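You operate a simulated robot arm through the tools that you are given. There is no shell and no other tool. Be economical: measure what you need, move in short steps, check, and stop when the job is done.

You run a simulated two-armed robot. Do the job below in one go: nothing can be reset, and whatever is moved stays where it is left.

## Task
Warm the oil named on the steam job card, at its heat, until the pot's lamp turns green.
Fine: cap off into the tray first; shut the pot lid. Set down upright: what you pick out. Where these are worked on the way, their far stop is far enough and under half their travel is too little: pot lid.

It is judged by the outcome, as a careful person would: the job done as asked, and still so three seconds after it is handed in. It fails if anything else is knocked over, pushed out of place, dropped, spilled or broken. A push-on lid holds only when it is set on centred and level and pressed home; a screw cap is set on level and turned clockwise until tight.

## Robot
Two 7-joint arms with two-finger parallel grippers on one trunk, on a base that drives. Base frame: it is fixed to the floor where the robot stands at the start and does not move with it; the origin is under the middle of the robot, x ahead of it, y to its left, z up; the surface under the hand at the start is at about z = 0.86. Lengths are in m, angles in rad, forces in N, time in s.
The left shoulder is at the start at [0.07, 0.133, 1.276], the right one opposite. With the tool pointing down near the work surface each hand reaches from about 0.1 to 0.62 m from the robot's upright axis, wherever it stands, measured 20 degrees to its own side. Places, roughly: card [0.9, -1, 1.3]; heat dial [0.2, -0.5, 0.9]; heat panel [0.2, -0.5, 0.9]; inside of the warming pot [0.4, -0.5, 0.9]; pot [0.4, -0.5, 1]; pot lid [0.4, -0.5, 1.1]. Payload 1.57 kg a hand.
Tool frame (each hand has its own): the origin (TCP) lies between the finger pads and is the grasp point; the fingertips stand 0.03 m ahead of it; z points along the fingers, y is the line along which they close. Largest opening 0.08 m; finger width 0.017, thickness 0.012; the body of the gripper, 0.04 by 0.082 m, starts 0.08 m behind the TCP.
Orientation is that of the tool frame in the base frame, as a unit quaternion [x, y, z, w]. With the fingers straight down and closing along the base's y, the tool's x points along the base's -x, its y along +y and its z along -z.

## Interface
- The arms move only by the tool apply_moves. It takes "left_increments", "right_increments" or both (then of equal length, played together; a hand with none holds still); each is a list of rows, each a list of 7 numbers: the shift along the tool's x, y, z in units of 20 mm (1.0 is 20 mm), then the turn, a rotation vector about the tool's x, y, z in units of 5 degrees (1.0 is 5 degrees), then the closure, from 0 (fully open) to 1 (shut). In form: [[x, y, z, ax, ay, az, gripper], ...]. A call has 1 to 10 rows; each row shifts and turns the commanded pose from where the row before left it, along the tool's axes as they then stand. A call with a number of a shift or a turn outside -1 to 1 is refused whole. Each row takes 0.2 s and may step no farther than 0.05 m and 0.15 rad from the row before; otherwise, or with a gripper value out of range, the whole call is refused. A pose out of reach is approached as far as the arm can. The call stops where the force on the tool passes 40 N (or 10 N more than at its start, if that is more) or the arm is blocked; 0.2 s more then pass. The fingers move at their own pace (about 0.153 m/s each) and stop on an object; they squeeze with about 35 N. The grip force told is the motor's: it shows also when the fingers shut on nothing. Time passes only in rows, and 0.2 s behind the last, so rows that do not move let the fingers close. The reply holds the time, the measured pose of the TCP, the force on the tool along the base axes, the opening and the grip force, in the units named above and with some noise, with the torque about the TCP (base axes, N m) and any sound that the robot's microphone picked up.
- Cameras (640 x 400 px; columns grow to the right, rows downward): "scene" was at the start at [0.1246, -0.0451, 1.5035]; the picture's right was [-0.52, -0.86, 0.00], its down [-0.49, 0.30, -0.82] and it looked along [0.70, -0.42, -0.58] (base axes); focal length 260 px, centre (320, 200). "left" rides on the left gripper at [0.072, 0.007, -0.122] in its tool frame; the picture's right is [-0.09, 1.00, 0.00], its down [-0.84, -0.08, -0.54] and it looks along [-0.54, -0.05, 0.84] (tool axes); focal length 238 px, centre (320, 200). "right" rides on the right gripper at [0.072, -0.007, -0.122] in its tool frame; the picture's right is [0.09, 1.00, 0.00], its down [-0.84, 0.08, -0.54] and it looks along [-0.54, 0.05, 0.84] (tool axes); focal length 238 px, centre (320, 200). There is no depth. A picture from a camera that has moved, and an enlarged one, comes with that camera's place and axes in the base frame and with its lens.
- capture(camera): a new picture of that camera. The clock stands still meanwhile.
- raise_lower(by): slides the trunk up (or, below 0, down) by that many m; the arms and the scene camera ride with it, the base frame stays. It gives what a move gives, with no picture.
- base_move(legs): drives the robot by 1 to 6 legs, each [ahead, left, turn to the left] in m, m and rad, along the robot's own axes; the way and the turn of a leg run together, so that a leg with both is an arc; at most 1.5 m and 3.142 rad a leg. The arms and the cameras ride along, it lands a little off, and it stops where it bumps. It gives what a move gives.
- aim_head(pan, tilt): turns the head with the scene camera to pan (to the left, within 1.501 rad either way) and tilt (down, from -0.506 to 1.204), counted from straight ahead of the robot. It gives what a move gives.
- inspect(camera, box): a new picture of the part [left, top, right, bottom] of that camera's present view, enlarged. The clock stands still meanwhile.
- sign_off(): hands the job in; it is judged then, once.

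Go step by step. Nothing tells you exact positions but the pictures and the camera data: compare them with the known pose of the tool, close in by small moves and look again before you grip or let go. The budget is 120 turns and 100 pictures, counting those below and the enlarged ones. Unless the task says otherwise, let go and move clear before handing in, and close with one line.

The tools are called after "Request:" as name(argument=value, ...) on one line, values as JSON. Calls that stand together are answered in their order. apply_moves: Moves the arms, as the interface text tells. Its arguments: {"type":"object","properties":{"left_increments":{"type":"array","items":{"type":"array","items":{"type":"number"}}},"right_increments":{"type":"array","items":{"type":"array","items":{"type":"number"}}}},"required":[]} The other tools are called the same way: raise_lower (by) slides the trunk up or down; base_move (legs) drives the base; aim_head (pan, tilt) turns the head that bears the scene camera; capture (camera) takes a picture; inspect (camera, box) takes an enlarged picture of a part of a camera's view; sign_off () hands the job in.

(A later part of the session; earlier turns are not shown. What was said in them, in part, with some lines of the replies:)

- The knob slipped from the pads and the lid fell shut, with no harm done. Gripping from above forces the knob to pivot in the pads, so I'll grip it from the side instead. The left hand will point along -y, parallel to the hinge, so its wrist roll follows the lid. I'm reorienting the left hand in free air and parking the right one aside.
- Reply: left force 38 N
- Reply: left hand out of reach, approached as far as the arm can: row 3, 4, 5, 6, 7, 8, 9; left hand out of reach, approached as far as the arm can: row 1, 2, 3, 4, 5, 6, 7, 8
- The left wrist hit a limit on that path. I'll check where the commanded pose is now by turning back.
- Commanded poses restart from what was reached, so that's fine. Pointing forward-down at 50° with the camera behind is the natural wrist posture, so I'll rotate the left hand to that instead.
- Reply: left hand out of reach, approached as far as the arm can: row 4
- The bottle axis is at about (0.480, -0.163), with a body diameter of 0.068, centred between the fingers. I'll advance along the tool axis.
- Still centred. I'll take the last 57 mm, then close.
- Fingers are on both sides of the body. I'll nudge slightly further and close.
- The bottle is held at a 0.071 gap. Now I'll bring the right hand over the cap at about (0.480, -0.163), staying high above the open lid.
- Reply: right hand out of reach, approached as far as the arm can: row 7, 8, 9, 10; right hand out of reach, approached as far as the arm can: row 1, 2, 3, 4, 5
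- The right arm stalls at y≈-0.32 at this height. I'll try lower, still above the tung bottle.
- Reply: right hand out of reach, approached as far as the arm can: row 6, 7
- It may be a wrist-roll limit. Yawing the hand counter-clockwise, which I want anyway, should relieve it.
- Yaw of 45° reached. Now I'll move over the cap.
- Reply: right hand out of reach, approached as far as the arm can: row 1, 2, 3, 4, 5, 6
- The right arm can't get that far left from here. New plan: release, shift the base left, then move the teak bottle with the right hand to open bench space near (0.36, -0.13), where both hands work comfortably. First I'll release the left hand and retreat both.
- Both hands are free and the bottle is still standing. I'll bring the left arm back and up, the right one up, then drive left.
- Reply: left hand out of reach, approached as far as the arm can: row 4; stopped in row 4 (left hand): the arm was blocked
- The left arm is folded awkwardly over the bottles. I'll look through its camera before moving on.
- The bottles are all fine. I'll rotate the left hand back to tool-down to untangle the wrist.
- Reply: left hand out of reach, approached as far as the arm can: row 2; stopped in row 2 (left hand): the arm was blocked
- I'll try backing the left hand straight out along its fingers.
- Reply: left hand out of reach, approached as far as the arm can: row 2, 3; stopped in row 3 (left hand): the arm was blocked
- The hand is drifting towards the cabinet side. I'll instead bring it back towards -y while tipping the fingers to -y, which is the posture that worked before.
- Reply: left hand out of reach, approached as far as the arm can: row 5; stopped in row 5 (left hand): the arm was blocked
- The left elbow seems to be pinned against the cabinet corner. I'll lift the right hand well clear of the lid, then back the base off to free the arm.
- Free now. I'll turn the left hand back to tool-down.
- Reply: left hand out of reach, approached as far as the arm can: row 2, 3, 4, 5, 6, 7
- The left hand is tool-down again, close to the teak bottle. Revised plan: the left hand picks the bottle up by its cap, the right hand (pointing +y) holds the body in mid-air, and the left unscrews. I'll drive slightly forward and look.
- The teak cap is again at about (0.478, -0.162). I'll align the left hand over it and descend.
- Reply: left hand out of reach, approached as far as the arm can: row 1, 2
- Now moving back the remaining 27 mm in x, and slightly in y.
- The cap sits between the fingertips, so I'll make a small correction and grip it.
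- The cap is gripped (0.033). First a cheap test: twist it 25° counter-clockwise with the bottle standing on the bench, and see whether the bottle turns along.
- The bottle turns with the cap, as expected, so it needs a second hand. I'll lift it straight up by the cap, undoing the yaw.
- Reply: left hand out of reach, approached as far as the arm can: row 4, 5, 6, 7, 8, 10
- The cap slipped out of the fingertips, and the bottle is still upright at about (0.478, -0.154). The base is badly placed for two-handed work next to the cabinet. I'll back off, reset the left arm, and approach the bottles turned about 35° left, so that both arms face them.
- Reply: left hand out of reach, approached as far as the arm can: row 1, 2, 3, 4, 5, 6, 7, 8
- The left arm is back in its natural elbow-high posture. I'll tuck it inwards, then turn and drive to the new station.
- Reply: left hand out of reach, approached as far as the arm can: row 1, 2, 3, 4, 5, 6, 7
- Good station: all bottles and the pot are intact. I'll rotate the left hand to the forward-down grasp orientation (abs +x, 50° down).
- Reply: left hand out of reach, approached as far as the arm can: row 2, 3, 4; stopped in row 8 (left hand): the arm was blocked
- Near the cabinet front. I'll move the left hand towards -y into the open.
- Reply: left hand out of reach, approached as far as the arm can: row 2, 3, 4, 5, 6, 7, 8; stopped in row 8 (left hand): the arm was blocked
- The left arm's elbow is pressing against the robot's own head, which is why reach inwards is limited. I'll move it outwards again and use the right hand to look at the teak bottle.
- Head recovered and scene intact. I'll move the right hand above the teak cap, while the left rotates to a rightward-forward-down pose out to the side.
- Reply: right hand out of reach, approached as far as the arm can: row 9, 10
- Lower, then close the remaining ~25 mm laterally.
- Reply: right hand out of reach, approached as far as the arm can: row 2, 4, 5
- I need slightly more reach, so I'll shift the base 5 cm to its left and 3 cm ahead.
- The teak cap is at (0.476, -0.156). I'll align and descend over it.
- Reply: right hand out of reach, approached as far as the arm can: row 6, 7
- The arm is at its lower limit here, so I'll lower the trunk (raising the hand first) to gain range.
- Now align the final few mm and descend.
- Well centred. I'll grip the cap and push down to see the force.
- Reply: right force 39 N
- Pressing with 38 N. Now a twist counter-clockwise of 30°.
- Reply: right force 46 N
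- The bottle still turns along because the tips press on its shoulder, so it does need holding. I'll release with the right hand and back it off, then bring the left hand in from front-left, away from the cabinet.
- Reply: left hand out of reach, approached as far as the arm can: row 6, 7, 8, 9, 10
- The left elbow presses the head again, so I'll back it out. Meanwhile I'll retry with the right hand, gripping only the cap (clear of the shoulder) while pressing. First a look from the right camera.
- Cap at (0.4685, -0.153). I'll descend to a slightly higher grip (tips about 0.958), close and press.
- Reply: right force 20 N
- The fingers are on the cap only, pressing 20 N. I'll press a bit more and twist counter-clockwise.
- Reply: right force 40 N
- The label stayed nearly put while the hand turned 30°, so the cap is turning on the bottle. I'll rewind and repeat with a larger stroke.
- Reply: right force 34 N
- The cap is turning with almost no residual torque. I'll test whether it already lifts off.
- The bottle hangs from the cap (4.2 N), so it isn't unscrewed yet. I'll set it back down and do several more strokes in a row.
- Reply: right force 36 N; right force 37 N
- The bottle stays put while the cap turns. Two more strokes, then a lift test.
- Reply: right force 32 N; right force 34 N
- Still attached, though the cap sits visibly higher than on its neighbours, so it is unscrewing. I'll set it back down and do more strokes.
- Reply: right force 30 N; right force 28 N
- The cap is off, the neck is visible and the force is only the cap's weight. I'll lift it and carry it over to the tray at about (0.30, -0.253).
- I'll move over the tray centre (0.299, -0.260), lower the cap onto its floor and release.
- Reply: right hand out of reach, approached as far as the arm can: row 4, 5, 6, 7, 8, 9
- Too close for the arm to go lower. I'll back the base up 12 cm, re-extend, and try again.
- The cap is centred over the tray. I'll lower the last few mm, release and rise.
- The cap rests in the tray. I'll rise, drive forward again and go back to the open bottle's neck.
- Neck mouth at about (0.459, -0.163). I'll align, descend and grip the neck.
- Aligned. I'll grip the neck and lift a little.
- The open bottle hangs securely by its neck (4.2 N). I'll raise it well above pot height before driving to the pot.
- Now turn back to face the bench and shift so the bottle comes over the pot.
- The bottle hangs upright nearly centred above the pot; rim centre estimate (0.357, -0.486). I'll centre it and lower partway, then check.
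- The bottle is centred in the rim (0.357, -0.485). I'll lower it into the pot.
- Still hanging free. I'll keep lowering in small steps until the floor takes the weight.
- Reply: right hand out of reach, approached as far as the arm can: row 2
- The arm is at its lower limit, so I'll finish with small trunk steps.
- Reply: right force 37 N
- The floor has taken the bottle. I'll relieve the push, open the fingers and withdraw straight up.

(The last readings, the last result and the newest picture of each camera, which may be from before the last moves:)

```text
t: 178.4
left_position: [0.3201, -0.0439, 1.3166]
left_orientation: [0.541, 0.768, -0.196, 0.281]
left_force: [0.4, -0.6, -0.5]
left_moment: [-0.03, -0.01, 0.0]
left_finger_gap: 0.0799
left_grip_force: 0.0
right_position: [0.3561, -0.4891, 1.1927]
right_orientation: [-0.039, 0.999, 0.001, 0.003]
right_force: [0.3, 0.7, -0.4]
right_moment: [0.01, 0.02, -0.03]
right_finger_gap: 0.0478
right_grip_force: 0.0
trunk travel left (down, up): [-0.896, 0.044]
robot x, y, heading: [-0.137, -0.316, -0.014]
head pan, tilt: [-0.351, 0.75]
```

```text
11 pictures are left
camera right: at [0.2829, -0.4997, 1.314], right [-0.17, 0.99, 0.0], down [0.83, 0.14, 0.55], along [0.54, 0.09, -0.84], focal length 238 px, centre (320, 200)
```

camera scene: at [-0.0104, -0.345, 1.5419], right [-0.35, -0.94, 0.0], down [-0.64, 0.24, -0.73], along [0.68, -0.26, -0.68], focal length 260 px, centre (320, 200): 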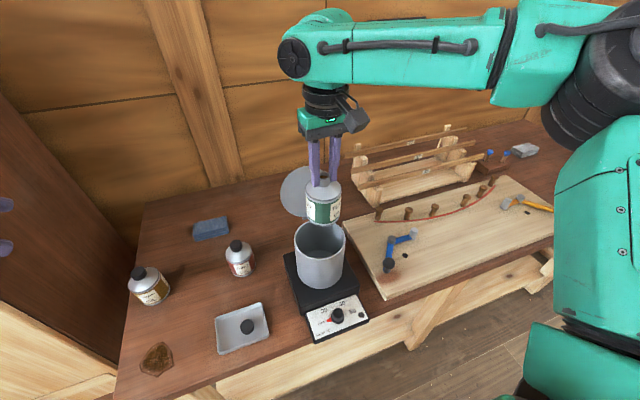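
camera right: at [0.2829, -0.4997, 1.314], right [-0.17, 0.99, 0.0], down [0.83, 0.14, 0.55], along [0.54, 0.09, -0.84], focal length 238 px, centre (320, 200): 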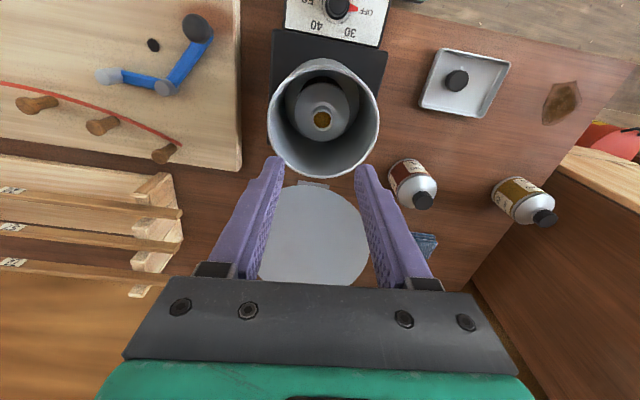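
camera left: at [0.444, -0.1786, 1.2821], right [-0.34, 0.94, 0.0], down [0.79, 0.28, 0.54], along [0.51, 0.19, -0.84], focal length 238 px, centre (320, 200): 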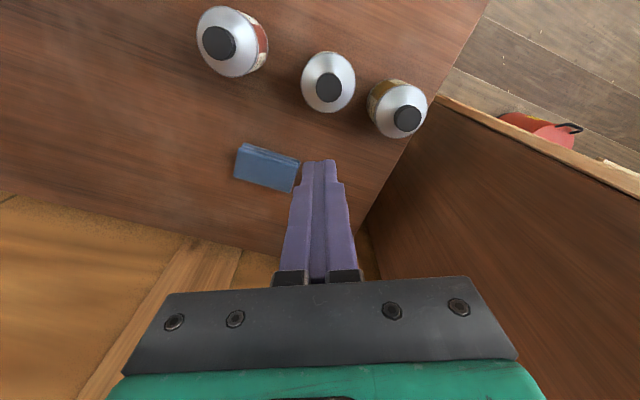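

The bottle stands upright in the pot, centred. To shut the lid I'll push it from behind. I'll raise the right hand and pull the left one back a bit before driving closer.

Request:
apply_moves(right_increments=[[0, 0, -0.9, 0, 0, 0, 1], [0, 0, -0.9, 0, 0, 0, 1], [0, 0, -0.9, 0, 0, 0, 1], [0, 0, -0.9, 0, 0, 0, 1], [0, 0, -0.5, 0, 0, 0, 1]], left_increments=[[0.26, -0.94, -0.22, 0, 0, 0, 0], [0.26, -0.94, -0.22, 0, 0, 0, 0], [0.26, -0.94, -0.22, 0, 0, 0, 0], [0.26, -0.94, -0.22, 0, 0, 0, 0], [0.26, -0.94, -0.22, 0, 0, 0, 0]])

Request:
base_move(legs=[[0, -0.08, 0], [0.12, 0, 0]])

```text
t: 179.6
left_position: [0.2191, -0.0407, 1.3146]
left_orientation: [0.537, 0.77, -0.199, 0.282]
left_force: [-0.2, 0.3, 0.5]
left_moment: [0.0, -0.02, 0.02]
left_finger_gap: 0.08
left_grip_force: 0.0
right_position: [0.3507, -0.4887, 1.2751]
right_orientation: [-0.038, 0.999, 0.001, 0.003]
right_force: [0.2, -0.9, -0.2]
right_moment: [0.0, 0.03, 0.01]
right_finger_gap: 0.0001
right_grip_force: 21.0
trunk travel left (down, up): [-0.896, 0.044]
robot x, y, heading: [-0.1394, -0.3123, -0.009]
head pan, tilt: [-0.351, 0.75]
```

```text
t: 181.5
left_position: [0.3332, -0.1257, 1.319]
left_orientation: [0.539, 0.768, -0.197, 0.285]
left_force: [0.3, -0.9, -0.1]
left_moment: [0.02, -0.02, 0.02]
left_finger_gap: 0.08
left_grip_force: 0.0
right_position: [0.4645, -0.5717, 1.2763]
right_orientation: [-0.037, 0.999, 0.002, 0.006]
right_force: [-0.6, 0.0, -0.7]
right_moment: [0.01, -0.06, -0.01]
right_finger_gap: 0.0
right_grip_force: 21.3
trunk travel left (down, up): [-0.896, 0.044]
robot x, y, heading: [-0.0194, -0.3947, -0.012]
head pan, tilt: [-0.351, 0.75]
```

Now over and behind the lid, then down.

Request:
apply_moves(right_increments=[[-0.96, 0.78, 0, 0, 0, 0, 1], [-0.96, 0.78, 0, 0, 0, 0, 1], [-0.96, 0.78, 0, 0, 0, 0, 1], [-0.96, 0.78, 0, 0, 0, 0, 1], [-0.96, 0.78, 0, 0, 0, 0, 1], [0, 0, 0.97, 0, 0, 0, 1], [0, 0, 0.97, 0, 0, 0, 1], [0, 0, 0.97, 0, 0, 0, 1], [0, 0, 0.97, 0, 0, 0, 1], [0, 0, 0.97, 0, 0, 0, 1]])

Request:
capture(camera="scene")

```text
t: 183.7
left_position: [0.3387, -0.1259, 1.3163]
left_orientation: [0.538, 0.769, -0.199, 0.283]
left_force: [-0.1, 0.3, -0.3]
left_moment: [-0.03, -0.03, -0.01]
left_finger_gap: 0.0798
left_grip_force: 0.0
right_position: [0.4894, -0.5427, 1.1602]
right_orientation: [-0.037, 0.999, 0.001, 0.003]
right_force: [0.6, -0.3, -0.4]
right_moment: [0.03, 0.01, 0.02]
right_finger_gap: 0.0003
right_grip_force: 21.6
right hand out of reach, approached as far as the arm can: row 2, 3, 4, 5
trunk travel left (down, up): [-0.896, 0.044]
robot x, y, heading: [-0.0177, -0.3972, -0.013]
head pan, tilt: [-0.351, 0.75]
```

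```text
10 pictures are left
camera scene: at [0.1067, -0.4271, 1.538], right [-0.36, -0.93, 0.0], down [-0.64, 0.24, -0.73], along [0.68, -0.26, -0.68], focal length 260 px, centre (320, 200)
```

scene: 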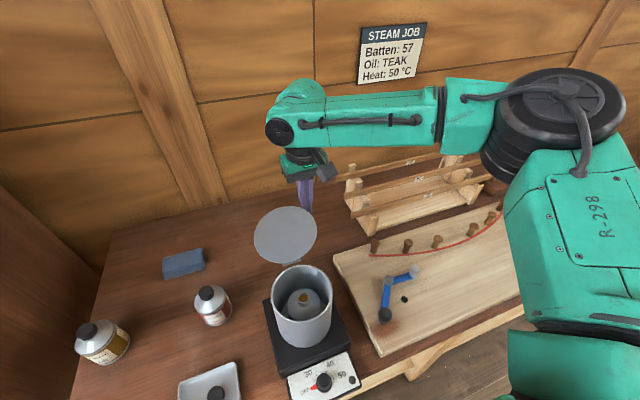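

The hand is just behind the lid's right half. I'll slide in slightly and push the lid forward past upright.

Request:
apply_moves(right_increments=[[0, 0.6, 0.2, 0, 0, 0, 1], [0, 0.6, 0.2, 0, 0, 0, 1], [0.7, 0, 0, 0, 0, 0, 1], [0.8, 0, 0, 0, 0, 0, 1], [0.8, 0, 0, 0, 0, 0, 1], [0.8, 0, 0, 0, 0, 0, 1], [0.8, 0, 0, 0, 0, 0, 1], [0.8, 0, 0, 0, 0, 0, 1]])

Request:
capture(camera="scene")

```text
t: 185.5
left_position: [0.337, -0.1248, 1.3169]
left_orientation: [0.539, 0.768, -0.199, 0.283]
left_force: [-0.9, -0.3, 0.2]
left_moment: [0.02, -0.02, 0.03]
left_finger_gap: 0.0799
left_grip_force: 0.1
right_position: [0.3851, -0.5301, 1.1524]
right_orientation: [-0.037, 0.999, 0.002, 0.003]
right_force: [0.1, -0.2, 0.2]
right_moment: [0.03, 0.01, 0.02]
right_finger_gap: 0.0
right_grip_force: 21.6
right hand out of reach, approached as far as the arm can: row 2
trunk travel left (down, up): [-0.896, 0.044]
robot x, y, heading: [-0.0197, -0.3959, -0.012]
head pan, tilt: [-0.351, 0.75]
```

```text
9 pictures are left
camera scene: at [0.1053, -0.4269, 1.5381], right [-0.36, -0.93, 0.0], down [-0.64, 0.24, -0.73], along [0.68, -0.26, -0.68], focal length 260 px, centre (320, 200)
```

scene: 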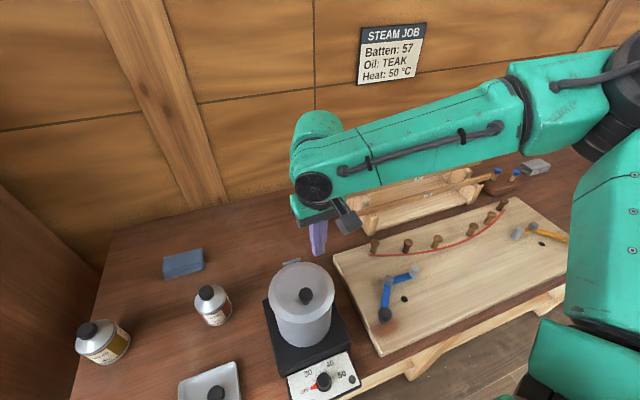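

The lid is shut. Next is the dial at about (0.230, -0.481). I'll raise the hand and back the base off so the dial is within good reach.

Request:
apply_moves(right_increments=[[0, 0, -1, 0, 0, 0, 0], [0, 0, -1, 0, 0, 0, 0], [0, 0, -1, 0, 0, 0, 0]])

Request:
base_move(legs=[[-0.2, 0, 0], [0, 0.05, 0]])

Request:
capture(camera="right")

```text
t: 186.3
left_position: [0.3378, -0.1249, 1.3155]
left_orientation: [0.538, 0.768, -0.2, 0.283]
left_force: [-0.6, -0.6, -0.4]
left_moment: [-0.01, 0.03, 0.01]
left_finger_gap: 0.08
left_grip_force: 0.1
right_position: [0.3841, -0.5308, 1.2137]
right_orientation: [-0.038, 0.999, 0.001, 0.003]
right_force: [0.0, 0.9, 0.2]
right_moment: [-0.05, 0.0, 0.0]
right_finger_gap: 0.0798
right_grip_force: 0.0
trunk travel left (down, up): [-0.896, 0.044]
robot x, y, heading: [-0.018, -0.3964, -0.009]
head pan, tilt: [-0.351, 0.75]
```

```text
t: 188.4
left_position: [0.1406, -0.0826, 1.3172]
left_orientation: [0.54, 0.769, -0.196, 0.28]
left_force: [0.5, 0.0, 0.6]
left_moment: [0.07, -0.01, 0.02]
left_finger_gap: 0.0799
left_grip_force: 0.0
right_position: [0.1863, -0.4872, 1.2119]
right_orientation: [-0.038, 0.999, 0.005, 0.002]
right_force: [0.6, -0.5, -0.6]
right_moment: [0.08, 0.03, -0.02]
right_finger_gap: 0.08
right_grip_force: 0.1
trunk travel left (down, up): [-0.896, 0.044]
robot x, y, heading: [-0.2169, -0.3438, -0.012]
head pan, tilt: [-0.351, 0.75]
```

```text
8 pictures are left
camera right: at [0.1144, -0.4996, 1.3341], right [-0.17, 0.99, 0.01], down [0.83, 0.13, 0.55], along [0.54, 0.1, -0.84], focal length 238 px, centre (320, 200)
```

right: 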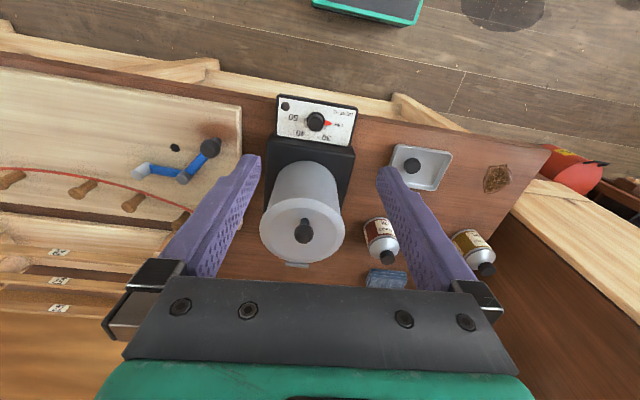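

Dial at about (0.227, -0.482). I'll move over it, descend and pre-rotate the hand counter-clockwise to leave room for the clockwise turn.

Request:
apply_moves(right_increments=[[-0.7, 0.05, 0.9, 0, 0, 0, 0.2], [-0.7, 0.05, 0.9, 0, 0, 0, 0.2], [-0.66, 0, 0.9, 0, 0, 0, 0.2], [0, 0, 0.9, 0, 0, -1, 0.2], [0, 0, 0.9, 0, 0, -1, 0.2], [0, 0, 0.9, 0, 0, -1, 0.2], [0, 0, 0.9, 0, 0, -1, 0.2], [0, 0, 0.9, 0, 0, -1, 0.2], [0, 0, 0.9, 0, 0, -1, 0.2], [0, 0, 0.9, 0, 0, -1, 0.2]])

Request:
apply_moves(right_increments=[[0, 0, 0.5, 0, 0, -1, 0.2], [0, 0, 0.5, 0, 0, -1, 0.2], [0, 0, 0.5, 0, 0, -1, 0.2], [0, 0, 0, 0, 0, -1, 0.2]])

Request:
capture(camera="right")

```text
t: 190.6
left_position: [0.1392, -0.0717, 1.3163]
left_orientation: [0.538, 0.768, -0.199, 0.284]
left_force: [1.0, -0.2, -0.5]
left_moment: [-0.02, -0.02, 0.0]
left_finger_gap: 0.0802
left_grip_force: 0.1
right_position: [0.2271, -0.4734, 1.0334]
right_orientation: [-0.337, 0.941, 0.0, 0.003]
right_force: [-0.5, 0.7, -0.4]
right_moment: [0.01, 0.0, -0.02]
right_finger_gap: 0.064
right_grip_force: 0.0
trunk travel left (down, up): [-0.896, 0.044]
robot x, y, heading: [-0.2194, -0.3438, -0.011]
head pan, tilt: [-0.351, 0.75]
```

```text
t: 191.6
left_position: [0.1391, -0.0729, 1.3152]
left_orientation: [0.538, 0.768, -0.199, 0.284]
left_force: [-0.2, -0.3, -0.7]
left_moment: [-0.01, -0.03, 0.02]
left_finger_gap: 0.08
left_grip_force: 0.1
right_position: [0.2188, -0.4832, 1.0143]
right_orientation: [-0.495, 0.869, 0.0, 0.003]
right_force: [-0.3, 0.8, 0.1]
right_moment: [-0.03, -0.02, 0.0]
right_finger_gap: 0.0638
right_grip_force: 0.0
right hand out of reach, approached as far as the arm can: row 1, 2, 3
trunk travel left (down, up): [-0.896, 0.044]
robot x, y, heading: [-0.2228, -0.3454, -0.018]
head pan, tilt: [-0.351, 0.75]
```

```text
7 pictures are left
camera right: at [0.1867, -0.5468, 1.1358], right [-0.9, 0.43, 0.0], down [0.36, 0.76, 0.55], along [0.24, 0.49, -0.84], focal length 238 px, centre (320, 200)
```

right: 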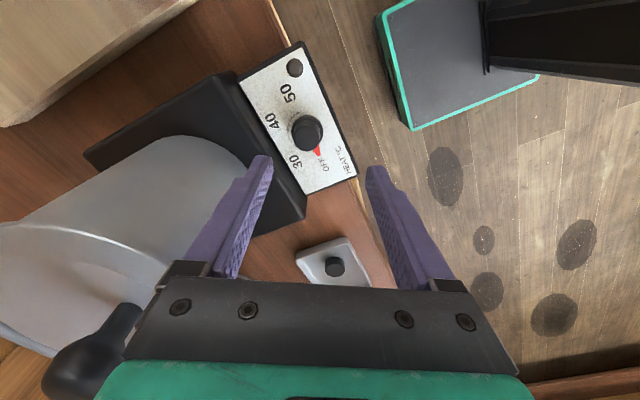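

Rays intersect at the dial near (0.234, -0.484), top at z≈0.885. The arm is at its lower limit, so I'll lower the trunk 8 cm and correct the position.

Request:
raise_lower(by=-0.08)

Request:
apply_moves(right_increments=[[-0.35, -0.6, 0, 0, 0, 0, 0.2]])

Request:
capture(camera="right")

```text
t: 192.8
left_position: [0.1395, -0.0717, 1.2358]
left_orientation: [0.539, 0.768, -0.2, 0.283]
left_force: [0.0, -0.1, -1.0]
left_moment: [-0.02, 0.01, -0.03]
left_finger_gap: 0.0801
left_grip_force: 0.1
right_position: [0.2186, -0.4833, 0.9333]
right_orientation: [-0.494, 0.869, 0.0, 0.004]
right_force: [-0.6, 0.6, 0.1]
right_moment: [-0.01, 0.01, 0.0]
right_finger_gap: 0.0641
right_grip_force: 0.0
trunk travel left (down, up): [-0.816, 0.124]
robot x, y, heading: [-0.2201, -0.3444, -0.015]
head pan, tilt: [-0.351, 0.75]
```

```text
t: 193.2
left_position: [0.1389, -0.0726, 1.2361]
left_orientation: [0.538, 0.768, -0.199, 0.284]
left_force: [0.6, -0.2, -0.2]
left_moment: [0.03, -0.02, 0.01]
left_finger_gap: 0.08
left_grip_force: 0.0
right_position: [0.2281, -0.4864, 0.9379]
right_orientation: [-0.495, 0.869, 0.0, 0.004]
right_force: [0.6, -0.5, 0.0]
right_moment: [0.01, 0.04, 0.01]
right_finger_gap: 0.0642
right_grip_force: 0.0
right hand out of reach, approached as far as the arm can: row 1
trunk travel left (down, up): [-0.816, 0.124]
robot x, y, heading: [-0.224, -0.3413, -0.009]
head pan, tilt: [-0.351, 0.75]
```

```text
6 pictures are left
camera right: at [0.1964, -0.5509, 1.0599], right [-0.9, 0.43, 0.0], down [0.36, 0.76, 0.55], along [0.24, 0.49, -0.84], focal length 238 px, centre (320, 200)
```

right: 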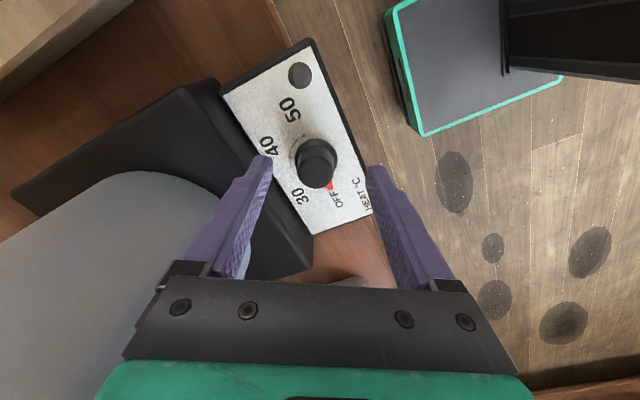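

Knob confirmed at (0.234, -0.484, 0.884). I'll lower the rest with the trunk, correct and grip.

Request:
raise_lower(by=-0.033)

Request:
apply_moves(right_increments=[[-0.26, -0.2, 0, 0, 0, 0, 0.2], [0, 0, 0, 0, 0, 0, 1], [0, 0, 0, 0, 0, 0, 1], [0, 0, 0, 0, 0, 0, 1]])

```text
t: 193.8
left_position: [0.1369, -0.0712, 1.2063]
left_orientation: [0.537, 0.768, -0.199, 0.285]
left_force: [-1.0, 0.0, -0.1]
left_moment: [-0.01, 0.0, -0.01]
left_finger_gap: 0.0802
left_grip_force: 0.0
right_position: [0.227, -0.4869, 0.9124]
right_orientation: [-0.494, 0.869, -0.004, 0.006]
right_force: [-3.8, -4.0, 9.1]
right_moment: [0.12, 0.43, 0.16]
right_finger_gap: 0.0652
right_grip_force: 1.1
trunk travel left (down, up): [-0.786, 0.154]
robot x, y, heading: [-0.2198, -0.3425, -0.013]
head pan, tilt: [-0.351, 0.75]
stopped: the force on the tool passed its limit at 52 N (the readings are from after the stop); the commanded pose is now the measured one
```

```text
t: 194.8
left_position: [0.1367, -0.0705, 1.2059]
left_orientation: [0.538, 0.767, -0.201, 0.285]
left_force: [-0.2, 0.9, 0.0]
left_moment: [0.0, 0.01, 0.03]
left_finger_gap: 0.0801
left_grip_force: 0.1
right_position: [0.2315, -0.4851, 0.9119]
right_orientation: [-0.495, 0.869, -0.002, 0.005]
right_force: [-7.7, 6.6, -10.5]
right_moment: [0.88, 0.45, 0.02]
right_finger_gap: 0.0286
right_grip_force: 38.8
right hand out of reach, approached as far as the arm can: row 1
trunk travel left (down, up): [-0.786, 0.154]
robot x, y, heading: [-0.2239, -0.3432, -0.011]
head pan, tilt: [-0.351, 0.75]
```

A fingertip touched down, then closed at a 0.0286 gap, presumably on the knob. I'll check before turning.

Request:
inspect(camera="right", box=[200, 20, 440, 240])

```text
1.82 times, centred on (320, 130) of right
camera zoom: at [0.1997, -0.55, 1.0344], right [-0.9, 0.43, -0.01], down [0.35, 0.76, 0.55], along [0.24, 0.49, -0.84], focal length 433 px, centre (320, 327)
```

zoom: 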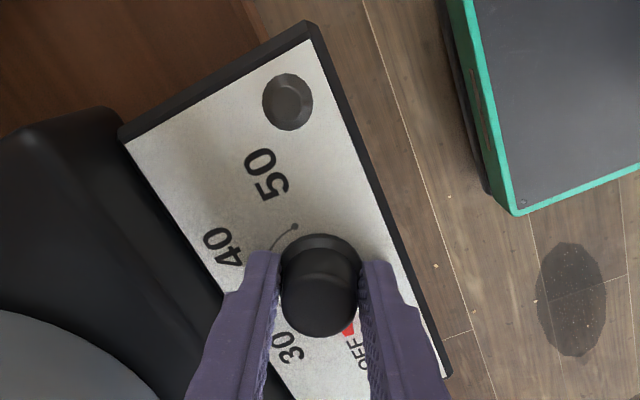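

The knob is gripped and the pointer is at OFF. The 50 mark lies about 180° clockwise. I'll turn the first part.

Request:
apply_moves(right_increments=[[0, 0, -0.05, 0, 0, 1, 1], [0, 0, 0, 0, 0, 1, 1], [0, 0, 0, 0, 0, 1, 1], [0, 0, 0, 0, 0, 1, 1], [0, 0, 0, 0, 0, 1, 1], [0, 0, 0, 0, 0, 1, 1], [0, 0, 0, 0, 0, 1, 1], [0, 0, 0, 0, 0, 1, 1], [0, 0, 0, 0, 0, 1, 1], [0, 0, 0, 0, 0, 1, 1]])

Request:
apply_moves(right_increments=[[0, 0, 0, 0, 0, 1, 1], [0, 0, 0, 0, 0, 1, 1], [0, 0, 0, 0, 0, 1, 1], [0, 0, 0, 0, 0, 1, 1], [0, 0, 0, 0, 0, 1, 1], [0, 0, 0, 0, 0, 1, 1], [0, 0, 0, 0, 0, 1, 1], [0, 0, 0, 0, 0, 1, 1]])

```text
t: 197.0
left_position: [0.1388, -0.0699, 1.2056]
left_orientation: [0.538, 0.768, -0.201, 0.284]
left_force: [-0.1, 0.5, -0.2]
left_moment: [0.0, 0.0, -0.01]
left_finger_gap: 0.0801
left_grip_force: 0.1
right_position: [0.2318, -0.4844, 0.9131]
right_orientation: [-0.08, 0.997, 0.0, 0.003]
right_force: [-16.5, 12.9, -31.3]
right_moment: [0.11, 0.32, 0.04]
right_finger_gap: 0.0288
right_grip_force: 38.2
trunk travel left (down, up): [-0.786, 0.154]
robot x, y, heading: [-0.2173, -0.3426, -0.011]
head pan, tilt: [-0.351, 0.75]
```

```text
t: 198.8
left_position: [0.1397, -0.0685, 1.2048]
left_orientation: [0.537, 0.768, -0.201, 0.285]
left_force: [-0.2, 0.2, 0.0]
left_moment: [-0.03, 0.02, -0.01]
left_finger_gap: 0.0799
left_grip_force: 0.0
right_position: [0.2324, -0.484, 0.9151]
right_orientation: [0.265, 0.964, 0.001, 0.003]
right_force: [-13.5, 16.9, -24.3]
right_moment: [-0.01, 0.95, 0.0]
right_finger_gap: 0.0287
right_grip_force: 39.4
trunk travel left (down, up): [-0.786, 0.154]
robot x, y, heading: [-0.2213, -0.3448, -0.014]
head pan, tilt: [-0.351, 0.75]
```

90° turned smoothly. I'll continue clockwise, easing the upward pull.

Request:
apply_moves(right_increments=[[0, 0, 0.1, 0, 0, 1, 1], [0, 0, 0, 0, 0, 1, 1], [0, 0, 0, 0, 0, 1, 1], [0, 0, 0, 0, 0, 1, 1], [0, 0, 0, 0, 0, 1, 1], [0, 0, 0, 0, 0, 1, 1], [0, 0, 0, 0, 0, 1, 1], [0, 0, 0, 0, 0, 1, 1]])

Request:
apply_moves(right_increments=[[0, 0, 0, 0, 0, 1, 1], [0, 0, 0, 0, 0, 1, 1], [0, 0, 0, 0, 0, 1, 1], [0, 0, 0, 0, 0, 1, 1], [0, 0, 0, 0, 0, 1, 1], [0, 0, 0, 0, 0, 1, 1]])

Request:
capture(camera="right")

```text
t: 200.6
left_position: [0.1378, -0.0676, 1.206]
left_orientation: [0.539, 0.767, -0.201, 0.283]
left_force: [-0.2, 0.5, 0.1]
left_moment: [0.02, 0.0, 0.0]
left_finger_gap: 0.0799
left_grip_force: 0.0
right_position: [0.2332, -0.4834, 0.9136]
right_orientation: [0.58, 0.815, 0.003, 0.006]
right_force: [-9.8, 17.9, -7.0]
right_moment: [-0.75, 0.85, 0.03]
right_finger_gap: 0.0289
right_grip_force: 38.7
trunk travel left (down, up): [-0.786, 0.154]
robot x, y, heading: [-0.2254, -0.3454, -0.01]
head pan, tilt: [-0.351, 0.75]
```

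```text
t: 202.0
left_position: [0.1384, -0.0675, 1.2045]
left_orientation: [0.539, 0.768, -0.2, 0.284]
left_force: [-0.1, -0.3, -0.8]
left_moment: [-0.03, -0.02, 0.0]
left_finger_gap: 0.0801
left_grip_force: 0.1
right_position: [0.2333, -0.4831, 0.9145]
right_orientation: [0.771, 0.637, 0.005, 0.006]
right_force: [-8.1, 18.2, -2.6]
right_moment: [-0.36, 1.24, -0.01]
right_finger_gap: 0.0288
right_grip_force: 38.7
trunk travel left (down, up): [-0.786, 0.154]
robot x, y, heading: [-0.2194, -0.3435, -0.014]
head pan, tilt: [-0.351, 0.75]
```

```text
4 pictures are left
camera right: at [0.2379, -0.4104, 1.0368], right [1.0, -0.1, 0.01], down [-0.09, -0.84, 0.54], along [-0.04, -0.54, -0.84], focal length 238 px, centre (320, 200)
```

right: 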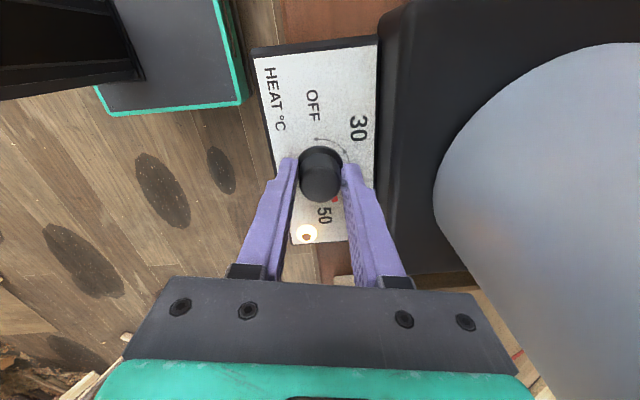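

160° turned; the lamp is now lit and the pointer is about 20° short of 50. I'll turn the remaining 20°.

Request:
apply_moves(right_increments=[[0, 0, 0, 0, 0, 1, 1], [0, 0, 0, 0, 0, 1, 1], [0, 0, 0, 0, 0, 1, 1], [0, 0, 0, 0, 0, 1, 1], [0, 0, 0, 0, 0, 0, 1]])

Request:
inspect(camera="right", box=[240, 40, 400, 260])

```text
t: 202.6
left_position: [0.1375, -0.07, 1.2054]
left_orientation: [0.537, 0.768, -0.2, 0.285]
left_force: [0.0, -0.1, 0.2]
left_moment: [0.05, 0.0, 0.03]
left_finger_gap: 0.0801
left_grip_force: 0.0
right_position: [0.2324, -0.4854, 0.9161]
right_orientation: [0.812, 0.584, 0.002, -0.007]
right_force: [-6.4, 16.2, 3.5]
right_moment: [-0.89, -0.51, 0.03]
right_finger_gap: 0.0287
right_grip_force: 38.7
right hand out of reach, approached as far as the arm can: row 2
trunk travel left (down, up): [-0.786, 0.154]
robot x, y, heading: [-0.2204, -0.3441, -0.018]
head pan, tilt: [-0.351, 0.75]
stopped in row 2 (right hand): the force on the tool passed its limit at 50 N (the readings are from after the stop); the commanded pose is now the measured one
```

```text
1.82 times, centred on (320, 150) of right
camera zoom: at [0.2496, -0.4158, 1.0375], right [0.97, -0.23, -0.01], down [-0.19, -0.82, 0.53], along [-0.13, -0.52, -0.85], focal length 433 px, centre (320, 291)
```

zoom: 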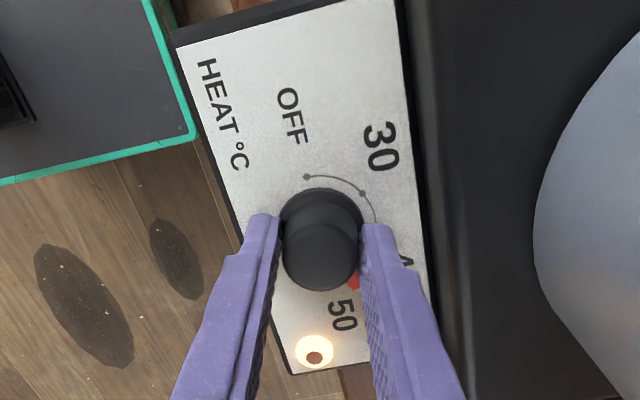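

The wrist reached its limit at 168°. I'll release, rewind 45°, regrip and turn the last ~14°.

Request:
apply_moves(right_increments=[[0, 0, 0, 0, 0, 0, 0.4], [0, 0, 0, 0, 0, 0, 0.4], [0, 0, 0, 0, 0, -1, 0.4], [0, 0, 0, 0, 0, -1, 0.4], [0, 0, 0, 0, 0, -1, 0.4], [0, 0, 0, 0, 0, -1, 0.4], [0, 0, 0, 0, 0, -1, 0.4], [0, 0, 0, 0, 0, -1, 0.4], [0, 0, 0, 0, 0, -1, 0.4], [0, 0, 0, 0, 0, -1, 0.4]])

```text
t: 204.8
left_position: [0.1395, -0.0716, 1.2063]
left_orientation: [0.538, 0.768, -0.199, 0.283]
left_force: [1.1, 0.1, -0.3]
left_moment: [0.02, 0.04, 0.0]
left_finger_gap: 0.0798
left_grip_force: 0.1
right_position: [0.2353, -0.4895, 0.9127]
right_orientation: [0.564, 0.826, 0.003, -0.004]
right_force: [-0.5, 0.1, 0.6]
right_moment: [0.02, 0.01, -0.01]
right_finger_gap: 0.0482
right_grip_force: 0.0
trunk travel left (down, up): [-0.786, 0.154]
robot x, y, heading: [-0.2195, -0.3447, -0.011]
head pan, tilt: [-0.351, 0.75]
```

Request:
apply_moves(right_increments=[[0.27, 0, 0, 0, 0, 0, 0.4], [0, 0, 0, 0, 0, 0, 1], [0, 0, 0, 0, 0, 0, 1], [0, 0, 0, 0, 0, 1, 1], [0, 0, 0, 0, 0, 1, 1], [0, 0, 0, 0, 0, 1, 1], [0, 0, 0, 0, 0, 0, 1]])

Request:
inspect(camera="right", box=[240, 40, 400, 260])

```text
t: 206.4
left_position: [0.1399, -0.0711, 1.2053]
left_orientation: [0.538, 0.768, -0.201, 0.283]
left_force: [-0.2, -0.1, -1.4]
left_moment: [0.01, -0.02, -0.01]
left_finger_gap: 0.0802
left_grip_force: 0.0
right_position: [0.2333, -0.4854, 0.9148]
right_orientation: [0.668, 0.744, 0.003, -0.004]
right_force: [10.2, 1.8, 9.3]
right_moment: [0.39, -0.77, -0.01]
right_finger_gap: 0.0284
right_grip_force: 39.0
trunk travel left (down, up): [-0.786, 0.154]
robot x, y, heading: [-0.2239, -0.343, -0.009]
head pan, tilt: [-0.351, 0.75]
```

```text
1.82 times, centred on (320, 150) of right
camera zoom: at [0.2188, -0.4139, 1.0377], right [0.98, 0.2, 0.0], down [0.17, -0.83, 0.53], along [0.11, -0.52, -0.85], focal length 433 px, centre (320, 291)
```

zoom: 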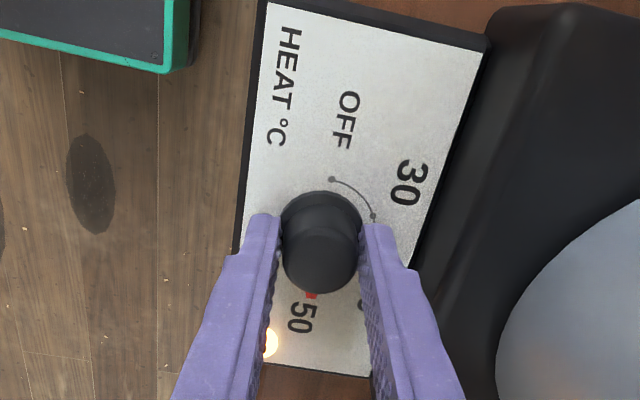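

The pointer now sits at 50, exactly opposite OFF. I'll release, lift clear and let it warm up for a while.

Request:
apply_moves(right_increments=[[0, 0, 0, 0, 0, 0, 0.3], [0, 0, 0, 0, 0, 0, 0.3], [0, 0, -0.8, 0, 0, 0, 0.3], [0, 0, -1, 0, 0, 0, 0.3], [0, 0, -1, 0, 0, 0, 0.3], [0, 0, -1, 0, 0, 0, 0.3], [0, 0, -1, 0, 0, 0, 0.3], [0, 0, -1, 0, 0, 0, 0.3], [0, 0, -1, 0, 0, -1, 0.3], [0, 0, -1, 0, 0, -1, 0.3]])

Request:
raise_lower(by=0.12)

Request:
base_move(legs=[[-0.12, 0, 0]])

Request:
aim_head(pan=-0.28, tilt=0.85)

Request:
apply_moves(right_increments=[[0, 0, 0, 0, 0, 0, 0], [0, 0, 0, 0, 0, 0, 0], [0, 0, 0, 0, 0, 0, 0], [0, 0, 0, 0, 0, 0, 0], [0, 0, 0, 0, 0, 0, 0], [0, 0, 0, 0, 0, 0, 0], [0, 0, 0, 0, 0, 0, 0], [0, 0, 0, 0, 0, 0, 0], [0, 0, 0, 0, 0, 0, 0], [0, 0, 0, 0, 0, 0, 0]])

Request:
apply_moves(right_increments=[[0, 0, 0, 0, 0, 0, 0], [0, 0, 0, 0, 0, 0, 0], [0, 0, 0, 0, 0, 0, 0], [0, 0, 0, 0, 0, 0, 0], [0, 0, 0, 0, 0, 0, 0], [0, 0, 0, 0, 0, 0, 0], [0, 0, 0, 0, 0, 0, 0], [0, 0, 0, 0, 0, 0, 0], [0, 0, 0, 0, 0, 0, 0], [0, 0, 0, 0, 0, 0, 0]])

Request:
apply_moves(right_increments=[[0, 0, 0, 0, 0, 0, 0], [0, 0, 0, 0, 0, 0, 0], [0, 0, 0, 0, 0, 0, 0], [0, 0, 0, 0, 0, 0, 0], [0, 0, 0, 0, 0, 0, 0], [0, 0, 0, 0, 0, 0, 0], [0, 0, 0, 0, 0, 0, 0], [0, 0, 0, 0, 0, 0, 0], [0, 0, 0, 0, 0, 0, 0], [0, 0, 0, 0, 0, 0, 0]])

Request:
apply_moves(right_increments=[[0, 0, 0, 0, 0, 0, 0], [0, 0, 0, 0, 0, 0, 0], [0, 0, 0, 0, 0, 0, 0], [0, 0, 0, 0, 0, 0, 0], [0, 0, 0, 0, 0, 0, 0], [0, 0, 0, 0, 0, 0, 0], [0, 0, 0, 0, 0, 0, 0], [0, 0, 0, 0, 0, 0, 0], [0, 0, 0, 0, 0, 0, 0], [0, 0, 0, 0, 0, 0, 0]])

```text
t: 208.6
left_position: [0.139, -0.0717, 1.2069]
left_orientation: [0.539, 0.767, -0.201, 0.284]
left_force: [0.4, -0.9, 0.4]
left_moment: [-0.01, 0.01, -0.01]
left_finger_gap: 0.0798
left_grip_force: 0.1
right_position: [0.2315, -0.4869, 1.0688]
right_orientation: [0.6, 0.8, 0.003, -0.005]
right_force: [0.0, 0.6, -0.1]
right_moment: [0.03, 0.01, -0.03]
right_finger_gap: 0.0562
right_grip_force: 0.1
trunk travel left (down, up): [-0.786, 0.154]
robot x, y, heading: [-0.22, -0.3436, -0.012]
head pan, tilt: [-0.351, 0.75]
```

```text
t: 210.1
left_position: [0.1384, -0.0718, 1.3267]
left_orientation: [0.538, 0.768, -0.2, 0.284]
left_force: [-1.2, 0.4, 0.0]
left_moment: [0.0, -0.03, -0.01]
left_finger_gap: 0.08
left_grip_force: 0.0
right_position: [0.2323, -0.4865, 1.1881]
right_orientation: [0.601, 0.799, 0.002, -0.005]
right_force: [-0.3, -0.2, -0.8]
right_moment: [-0.03, -0.04, -0.01]
right_finger_gap: 0.0559
right_grip_force: 0.1
trunk travel left (down, up): [-0.906, 0.034]
robot x, y, heading: [-0.2197, -0.3466, -0.014]
head pan, tilt: [-0.351, 0.75]
```

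```text
t: 211.3
left_position: [0.0217, -0.0698, 1.3238]
left_orientation: [0.537, 0.769, -0.201, 0.282]
left_force: [-0.2, -0.3, 0.4]
left_moment: [-0.04, 0.01, 0.0]
left_finger_gap: 0.0802
left_grip_force: 0.0
right_position: [0.1151, -0.4829, 1.1856]
right_orientation: [0.6, 0.8, 0.001, -0.006]
right_force: [0.2, 0.0, 0.3]
right_moment: [-0.01, 0.04, 0.0]
right_finger_gap: 0.056
right_grip_force: 0.0
trunk travel left (down, up): [-0.906, 0.034]
robot x, y, heading: [-0.342, -0.3405, -0.011]
head pan, tilt: [-0.351, 0.75]
```

```text
t: 212.0
left_position: [0.0201, -0.0689, 1.3261]
left_orientation: [0.537, 0.769, -0.2, 0.283]
left_force: [0.2, -0.9, 0.2]
left_moment: [-0.03, 0.0, 0.03]
left_finger_gap: 0.0799
left_grip_force: 0.1
right_position: [0.1139, -0.4854, 1.188]
right_orientation: [0.6, 0.8, 0.003, -0.005]
right_force: [0.0, 0.1, 0.0]
right_moment: [-0.01, 0.03, 0.0]
right_finger_gap: 0.0561
right_grip_force: 0.0
trunk travel left (down, up): [-0.906, 0.034]
robot x, y, heading: [-0.339, -0.3419, -0.012]
head pan, tilt: [-0.279, 0.85]
```

```text
t: 214.2
left_position: [0.0167, -0.0704, 1.3265]
left_orientation: [0.537, 0.769, -0.2, 0.283]
left_force: [0.3, -0.1, 1.1]
left_moment: [-0.02, 0.0, -0.01]
left_finger_gap: 0.0801
left_grip_force: 0.1
right_position: [0.1123, -0.4845, 1.188]
right_orientation: [0.6, 0.8, 0.003, -0.004]
right_force: [0.8, -0.7, 0.4]
right_moment: [0.01, 0.01, -0.03]
right_finger_gap: 0.0802
right_grip_force: 0.1
trunk travel left (down, up): [-0.906, 0.034]
robot x, y, heading: [-0.344, -0.3427, -0.012]
head pan, tilt: [-0.279, 0.85]
```

```text
t: 216.4
left_position: [0.017, -0.0704, 1.3264]
left_orientation: [0.537, 0.769, -0.199, 0.284]
left_force: [-0.2, 0.6, 0.1]
left_moment: [-0.06, 0.03, 0.0]
left_finger_gap: 0.0799
left_grip_force: 0.1
right_position: [0.1108, -0.483, 1.1876]
right_orientation: [0.599, 0.801, 0.002, -0.005]
right_force: [0.4, 0.3, 0.4]
right_moment: [-0.02, -0.01, 0.04]
right_finger_gap: 0.08
right_grip_force: 0.2
trunk travel left (down, up): [-0.906, 0.034]
robot x, y, heading: [-0.3419, -0.3439, -0.012]
head pan, tilt: [-0.279, 0.85]
```

```text
t: 218.6
left_position: [0.0174, -0.0703, 1.326]
left_orientation: [0.537, 0.769, -0.198, 0.284]
left_force: [0.2, 0.0, -0.6]
left_moment: [-0.03, 0.0, 0.01]
left_finger_gap: 0.0801
left_grip_force: 0.1
right_position: [0.1109, -0.483, 1.1883]
right_orientation: [0.6, 0.8, 0.003, -0.005]
right_force: [0.2, 0.2, 0.0]
right_moment: [-0.01, 0.0, 0.0]
right_finger_gap: 0.0799
right_grip_force: 0.1
trunk travel left (down, up): [-0.906, 0.034]
robot x, y, heading: [-0.3413, -0.3441, -0.011]
head pan, tilt: [-0.279, 0.85]
```

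```text
t: 220.8
left_position: [0.0164, -0.0708, 1.327]
left_orientation: [0.536, 0.769, -0.199, 0.284]
left_force: [0.2, 0.3, -0.8]
left_moment: [0.01, -0.01, 0.0]
left_finger_gap: 0.0799
left_grip_force: 0.0
right_position: [0.111, -0.4827, 1.1885]
right_orientation: [0.6, 0.8, 0.002, -0.004]
right_force: [0.6, 1.4, 0.3]
right_moment: [-0.01, 0.0, 0.0]
right_finger_gap: 0.0803
right_grip_force: 0.1
trunk travel left (down, up): [-0.906, 0.034]
robot x, y, heading: [-0.3408, -0.3417, -0.006]
head pan, tilt: [-0.279, 0.85]
```

No sound so far. I'll wait longer before spending one of the last two pictures.

Request:
apply_moves(right_increments=[[0, 0, 0, 0, 0, 0, 0], [0, 0, 0, 0, 0, 0, 0], [0, 0, 0, 0, 0, 0, 0], [0, 0, 0, 0, 0, 0, 0], [0, 0, 0, 0, 0, 0, 0], [0, 0, 0, 0, 0, 0, 0], [0, 0, 0, 0, 0, 0, 0], [0, 0, 0, 0, 0, 0, 0], [0, 0, 0, 0, 0, 0, 0], [0, 0, 0, 0, 0, 0, 0]])

Request:
apply_moves(right_increments=[[0, 0, 0, 0, 0, 0, 0], [0, 0, 0, 0, 0, 0, 0], [0, 0, 0, 0, 0, 0, 0], [0, 0, 0, 0, 0, 0, 0], [0, 0, 0, 0, 0, 0, 0], [0, 0, 0, 0, 0, 0, 0], [0, 0, 0, 0, 0, 0, 0], [0, 0, 0, 0, 0, 0, 0], [0, 0, 0, 0, 0, 0, 0], [0, 0, 0, 0, 0, 0, 0]])

Request:
apply_moves(right_increments=[[0, 0, 0, 0, 0, 0, 0], [0, 0, 0, 0, 0, 0, 0], [0, 0, 0, 0, 0, 0, 0], [0, 0, 0, 0, 0, 0, 0], [0, 0, 0, 0, 0, 0, 0], [0, 0, 0, 0, 0, 0, 0], [0, 0, 0, 0, 0, 0, 0], [0, 0, 0, 0, 0, 0, 0], [0, 0, 0, 0, 0, 0, 0], [0, 0, 0, 0, 0, 0, 0]])

Request:
apply_moves(right_increments=[[0, 0, 0, 0, 0, 0, 0], [0, 0, 0, 0, 0, 0, 0], [0, 0, 0, 0, 0, 0, 0], [0, 0, 0, 0, 0, 0, 0], [0, 0, 0, 0, 0, 0, 0], [0, 0, 0, 0, 0, 0, 0], [0, 0, 0, 0, 0, 0, 0], [0, 0, 0, 0, 0, 0, 0], [0, 0, 0, 0, 0, 0, 0], [0, 0, 0, 0, 0, 0, 0]])

Request:
apply_moves(right_increments=[[0, 0, 0, 0, 0, 0, 0], [0, 0, 0, 0, 0, 0, 0], [0, 0, 0, 0, 0, 0, 0], [0, 0, 0, 0, 0, 0, 0], [0, 0, 0, 0, 0, 0, 0], [0, 0, 0, 0, 0, 0, 0], [0, 0, 0, 0, 0, 0, 0], [0, 0, 0, 0, 0, 0, 0], [0, 0, 0, 0, 0, 0, 0], [0, 0, 0, 0, 0, 0, 0]])

Request:
capture(camera="scene")

```text
t: 223.0
left_position: [0.0176, -0.0695, 1.3261]
left_orientation: [0.537, 0.769, -0.199, 0.283]
left_force: [-0.9, 1.1, 0.1]
left_moment: [0.02, 0.01, 0.02]
left_finger_gap: 0.0802
left_grip_force: 0.1
right_position: [0.1118, -0.4843, 1.1885]
right_orientation: [0.599, 0.801, 0.002, -0.005]
right_force: [0.1, -0.5, 0.4]
right_moment: [0.0, 0.01, 0.01]
right_finger_gap: 0.0802
right_grip_force: 0.0
trunk travel left (down, up): [-0.906, 0.034]
robot x, y, heading: [-0.3437, -0.3402, -0.009]
head pan, tilt: [-0.279, 0.85]
```

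```text
t: 225.2
left_position: [0.0177, -0.0697, 1.3269]
left_orientation: [0.537, 0.769, -0.199, 0.285]
left_force: [-0.4, 0.4, -0.3]
left_moment: [0.02, 0.0, -0.01]
left_finger_gap: 0.0799
left_grip_force: 0.0
right_position: [0.1108, -0.4849, 1.1883]
right_orientation: [0.599, 0.801, 0.003, -0.005]
right_force: [-0.7, 0.1, -0.1]
right_moment: [0.0, -0.02, -0.01]
right_finger_gap: 0.0801
right_grip_force: 0.0
trunk travel left (down, up): [-0.906, 0.034]
robot x, y, heading: [-0.3423, -0.341, -0.012]
head pan, tilt: [-0.279, 0.85]
```

```text
t: 227.4
left_position: [0.0176, -0.0711, 1.3263]
left_orientation: [0.537, 0.769, -0.2, 0.284]
left_force: [0.6, 0.3, 0.1]
left_moment: [-0.01, -0.03, 0.0]
left_finger_gap: 0.0802
left_grip_force: 0.1
right_position: [0.1111, -0.484, 1.188]
right_orientation: [0.6, 0.8, 0.002, -0.005]
right_force: [0.8, -0.7, -0.8]
right_moment: [-0.03, -0.05, -0.01]
right_finger_gap: 0.08
right_grip_force: 0.0
trunk travel left (down, up): [-0.906, 0.034]
robot x, y, heading: [-0.3393, -0.3427, -0.01]
head pan, tilt: [-0.279, 0.85]
```

```text
t: 229.6
left_position: [0.0171, -0.0692, 1.3257]
left_orientation: [0.537, 0.769, -0.2, 0.283]
left_force: [-0.4, 0.3, -1.2]
left_moment: [0.03, 0.0, -0.01]
left_finger_gap: 0.0799
left_grip_force: 0.0
right_position: [0.1128, -0.4842, 1.1877]
right_orientation: [0.6, 0.8, 0.002, -0.005]
right_force: [0.8, 0.2, 0.2]
right_moment: [0.02, -0.01, 0.03]
right_finger_gap: 0.0798
right_grip_force: 0.2
trunk travel left (down, up): [-0.906, 0.034]
robot x, y, heading: [-0.3394, -0.3446, -0.01]
head pan, tilt: [-0.279, 0.85]
```

```text
t: 231.8
left_position: [0.0167, -0.0689, 1.3264]
left_orientation: [0.537, 0.769, -0.199, 0.285]
left_force: [-0.3, 0.8, -0.8]
left_moment: [0.0, -0.01, -0.05]
left_finger_gap: 0.0798
left_grip_force: 0.0
right_position: [0.1121, -0.4842, 1.1877]
right_orientation: [0.6, 0.8, 0.003, -0.005]
right_force: [0.1, 0.2, -0.1]
right_moment: [0.04, 0.02, 0.03]
right_finger_gap: 0.0798
right_grip_force: 0.1
trunk travel left (down, up): [-0.906, 0.034]
robot x, y, heading: [-0.341, -0.3423, -0.009]
head pan, tilt: [-0.279, 0.85]
```

```text
1 pictures are left
camera scene: at [-0.2171, -0.3654, 1.5404], right [-0.29, -0.96, 0.0], down [-0.72, 0.21, -0.66], along [0.63, -0.19, -0.75], focal length 260 px, centre (320, 200)
```

scene: 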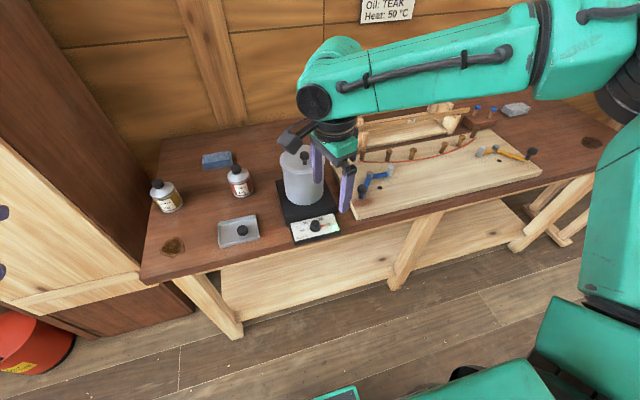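

Lid shut, tray and bottles in place, and the lamp area already looks greenish. I'll wait a bit more, then use the last picture close up on the lamp.

Request:
apply_moves(right_increments=[[0, 0, 0, 0, 0, 0, 0], [0, 0, 0, 0, 0, 0, 0], [0, 0, 0, 0, 0, 0, 0], [0, 0, 0, 0, 0, 0, 0], [0, 0, 0, 0, 0, 0, 0], [0, 0, 0, 0, 0, 0, 0], [0, 0, 0, 0, 0, 0, 0], [0, 0, 0, 0, 0, 0, 0], [0, 0, 0, 0, 0, 0, 0], [0, 0, 0, 0, 0, 0, 0]])

Request:
apply_moves(right_increments=[[0, 0, 0, 0, 0, 0, 0], [0, 0, 0, 0, 0, 0, 0], [0, 0, 0, 0, 0, 0, 0], [0, 0, 0, 0, 0, 0, 0], [0, 0, 0, 0, 0, 0, 0], [0, 0, 0, 0, 0, 0, 0], [0, 0, 0, 0, 0, 0, 0], [0, 0, 0, 0, 0, 0, 0], [0, 0, 0, 0, 0, 0, 0], [0, 0, 0, 0, 0, 0, 0]])

Request:
apply_moves(right_increments=[[0, 0, 0, 0, 0, 0, 0], [0, 0, 0, 0, 0, 0, 0], [0, 0, 0, 0, 0, 0, 0], [0, 0, 0, 0, 0, 0, 0], [0, 0, 0, 0, 0, 0, 0], [0, 0, 0, 0, 0, 0, 0], [0, 0, 0, 0, 0, 0, 0], [0, 0, 0, 0, 0, 0, 0], [0, 0, 0, 0, 0, 0, 0], [0, 0, 0, 0, 0, 0, 0]])

Request:
apply_moves(right_increments=[[0, 0, 0, 0, 0, 0, 0], [0, 0, 0, 0, 0, 0, 0], [0, 0, 0, 0, 0, 0, 0], [0, 0, 0, 0, 0, 0, 0], [0, 0, 0, 0, 0, 0, 0], [0, 0, 0, 0, 0, 0, 0], [0, 0, 0, 0, 0, 0, 0], [0, 0, 0, 0, 0, 0, 0], [0, 0, 0, 0, 0, 0, 0], [0, 0, 0, 0, 0, 0, 0]])

Request:
apply_moves(right_increments=[[0, 0, 0, 0, 0, 0, 0], [0, 0, 0, 0, 0, 0, 0], [0, 0, 0, 0, 0, 0, 0], [0, 0, 0, 0, 0, 0, 0], [0, 0, 0, 0, 0, 0, 0], [0, 0, 0, 0, 0, 0, 0], [0, 0, 0, 0, 0, 0, 0], [0, 0, 0, 0, 0, 0, 0], [0, 0, 0, 0, 0, 0, 0], [0, 0, 0, 0, 0, 0, 0]])

Request:
inspect(camera="scene", box=[270, 140, 360, 250])

```text
t: 234.0
left_position: [0.0171, -0.0698, 1.3264]
left_orientation: [0.538, 0.769, -0.199, 0.283]
left_force: [0.4, 0.1, 0.6]
left_moment: [-0.01, 0.05, -0.01]
left_finger_gap: 0.0799
left_grip_force: 0.1
right_position: [0.1131, -0.4844, 1.1876]
right_orientation: [0.6, 0.8, 0.003, -0.004]
right_force: [0.2, -0.1, -0.4]
right_moment: [0.01, 0.0, -0.02]
right_finger_gap: 0.08
right_grip_force: 0.0
trunk travel left (down, up): [-0.906, 0.034]
robot x, y, heading: [-0.3372, -0.3437, -0.012]
head pan, tilt: [-0.279, 0.85]
```

```text
t: 236.2
left_position: [0.0174, -0.0697, 1.3264]
left_orientation: [0.537, 0.769, -0.199, 0.285]
left_force: [0.1, -0.3, 0.8]
left_moment: [-0.01, 0.01, -0.02]
left_finger_gap: 0.0801
left_grip_force: 0.1
right_position: [0.1119, -0.4839, 1.1878]
right_orientation: [0.599, 0.8, 0.002, -0.004]
right_force: [0.6, -0.1, 0.2]
right_moment: [0.02, 0.0, -0.03]
right_finger_gap: 0.08
right_grip_force: 0.1
trunk travel left (down, up): [-0.906, 0.034]
robot x, y, heading: [-0.3391, -0.3447, -0.007]
head pan, tilt: [-0.279, 0.85]
```

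```text
t: 238.4
left_position: [0.0178, -0.0704, 1.3265]
left_orientation: [0.537, 0.769, -0.199, 0.283]
left_force: [-0.4, -0.6, 0.4]
left_moment: [-0.02, -0.02, 0.0]
left_finger_gap: 0.0802
left_grip_force: 0.1
right_position: [0.1113, -0.4832, 1.1882]
right_orientation: [0.6, 0.8, 0.003, -0.005]
right_force: [-0.1, 0.0, 0.2]
right_moment: [-0.02, 0.02, 0.0]
right_finger_gap: 0.0797
right_grip_force: 0.1
trunk travel left (down, up): [-0.906, 0.034]
robot x, y, heading: [-0.3426, -0.3423, -0.015]
head pan, tilt: [-0.279, 0.85]
```

```text
t: 240.6
left_position: [0.0172, -0.0703, 1.327]
left_orientation: [0.537, 0.769, -0.2, 0.284]
left_force: [1.2, -0.4, 0.3]
left_moment: [-0.01, 0.02, 0.02]
left_finger_gap: 0.0804
left_grip_force: 0.1
right_position: [0.111, -0.4839, 1.1885]
right_orientation: [0.6, 0.8, 0.003, -0.004]
right_force: [0.0, -0.6, -0.6]
right_moment: [-0.04, -0.03, 0.01]
right_finger_gap: 0.0799
right_grip_force: 0.0
trunk travel left (down, up): [-0.906, 0.034]
robot x, y, heading: [-0.341, -0.3443, -0.01]
head pan, tilt: [-0.279, 0.85]
```

```text
t: 242.8
left_position: [0.018, -0.0707, 1.3266]
left_orientation: [0.537, 0.769, -0.2, 0.285]
left_force: [0.2, -0.5, -0.5]
left_moment: [-0.01, 0.03, 0.01]
left_finger_gap: 0.0803
left_grip_force: 0.1
right_position: [0.1108, -0.4829, 1.1889]
right_orientation: [0.6, 0.8, 0.003, -0.005]
right_force: [-0.6, 0.1, 0.3]
right_moment: [-0.03, 0.01, 0.02]
right_finger_gap: 0.0802
right_grip_force: 0.0
trunk travel left (down, up): [-0.906, 0.034]
robot x, y, heading: [-0.3411, -0.3367, -0.012]
head pan, tilt: [-0.279, 0.85]
```

```text
3.64 times, centred on (315, 195) of scene
camera zoom: at [-0.2171, -0.3654, 1.5404], right [-0.29, -0.96, 0.0], down [-0.72, 0.21, -0.66], along [0.63, -0.19, -0.75], focal length 946 px, centre (338, 218)
```

zoom: 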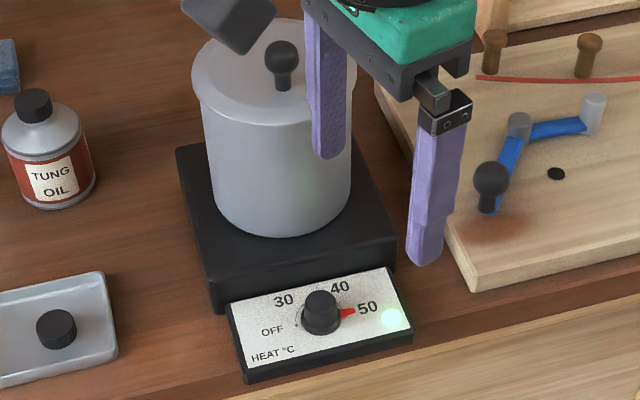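

The lamp shows green, the pointer is at 50, the lid is shut, the cap is in the tray, and both hands are clear, so I'm handing in.

Request:
sign_off()

```text
The job is handed in.
```

The teak oil, its cap off in the tray, stands upright in the shut pot at 50 °C; the lamp showed green and I handed the job in.
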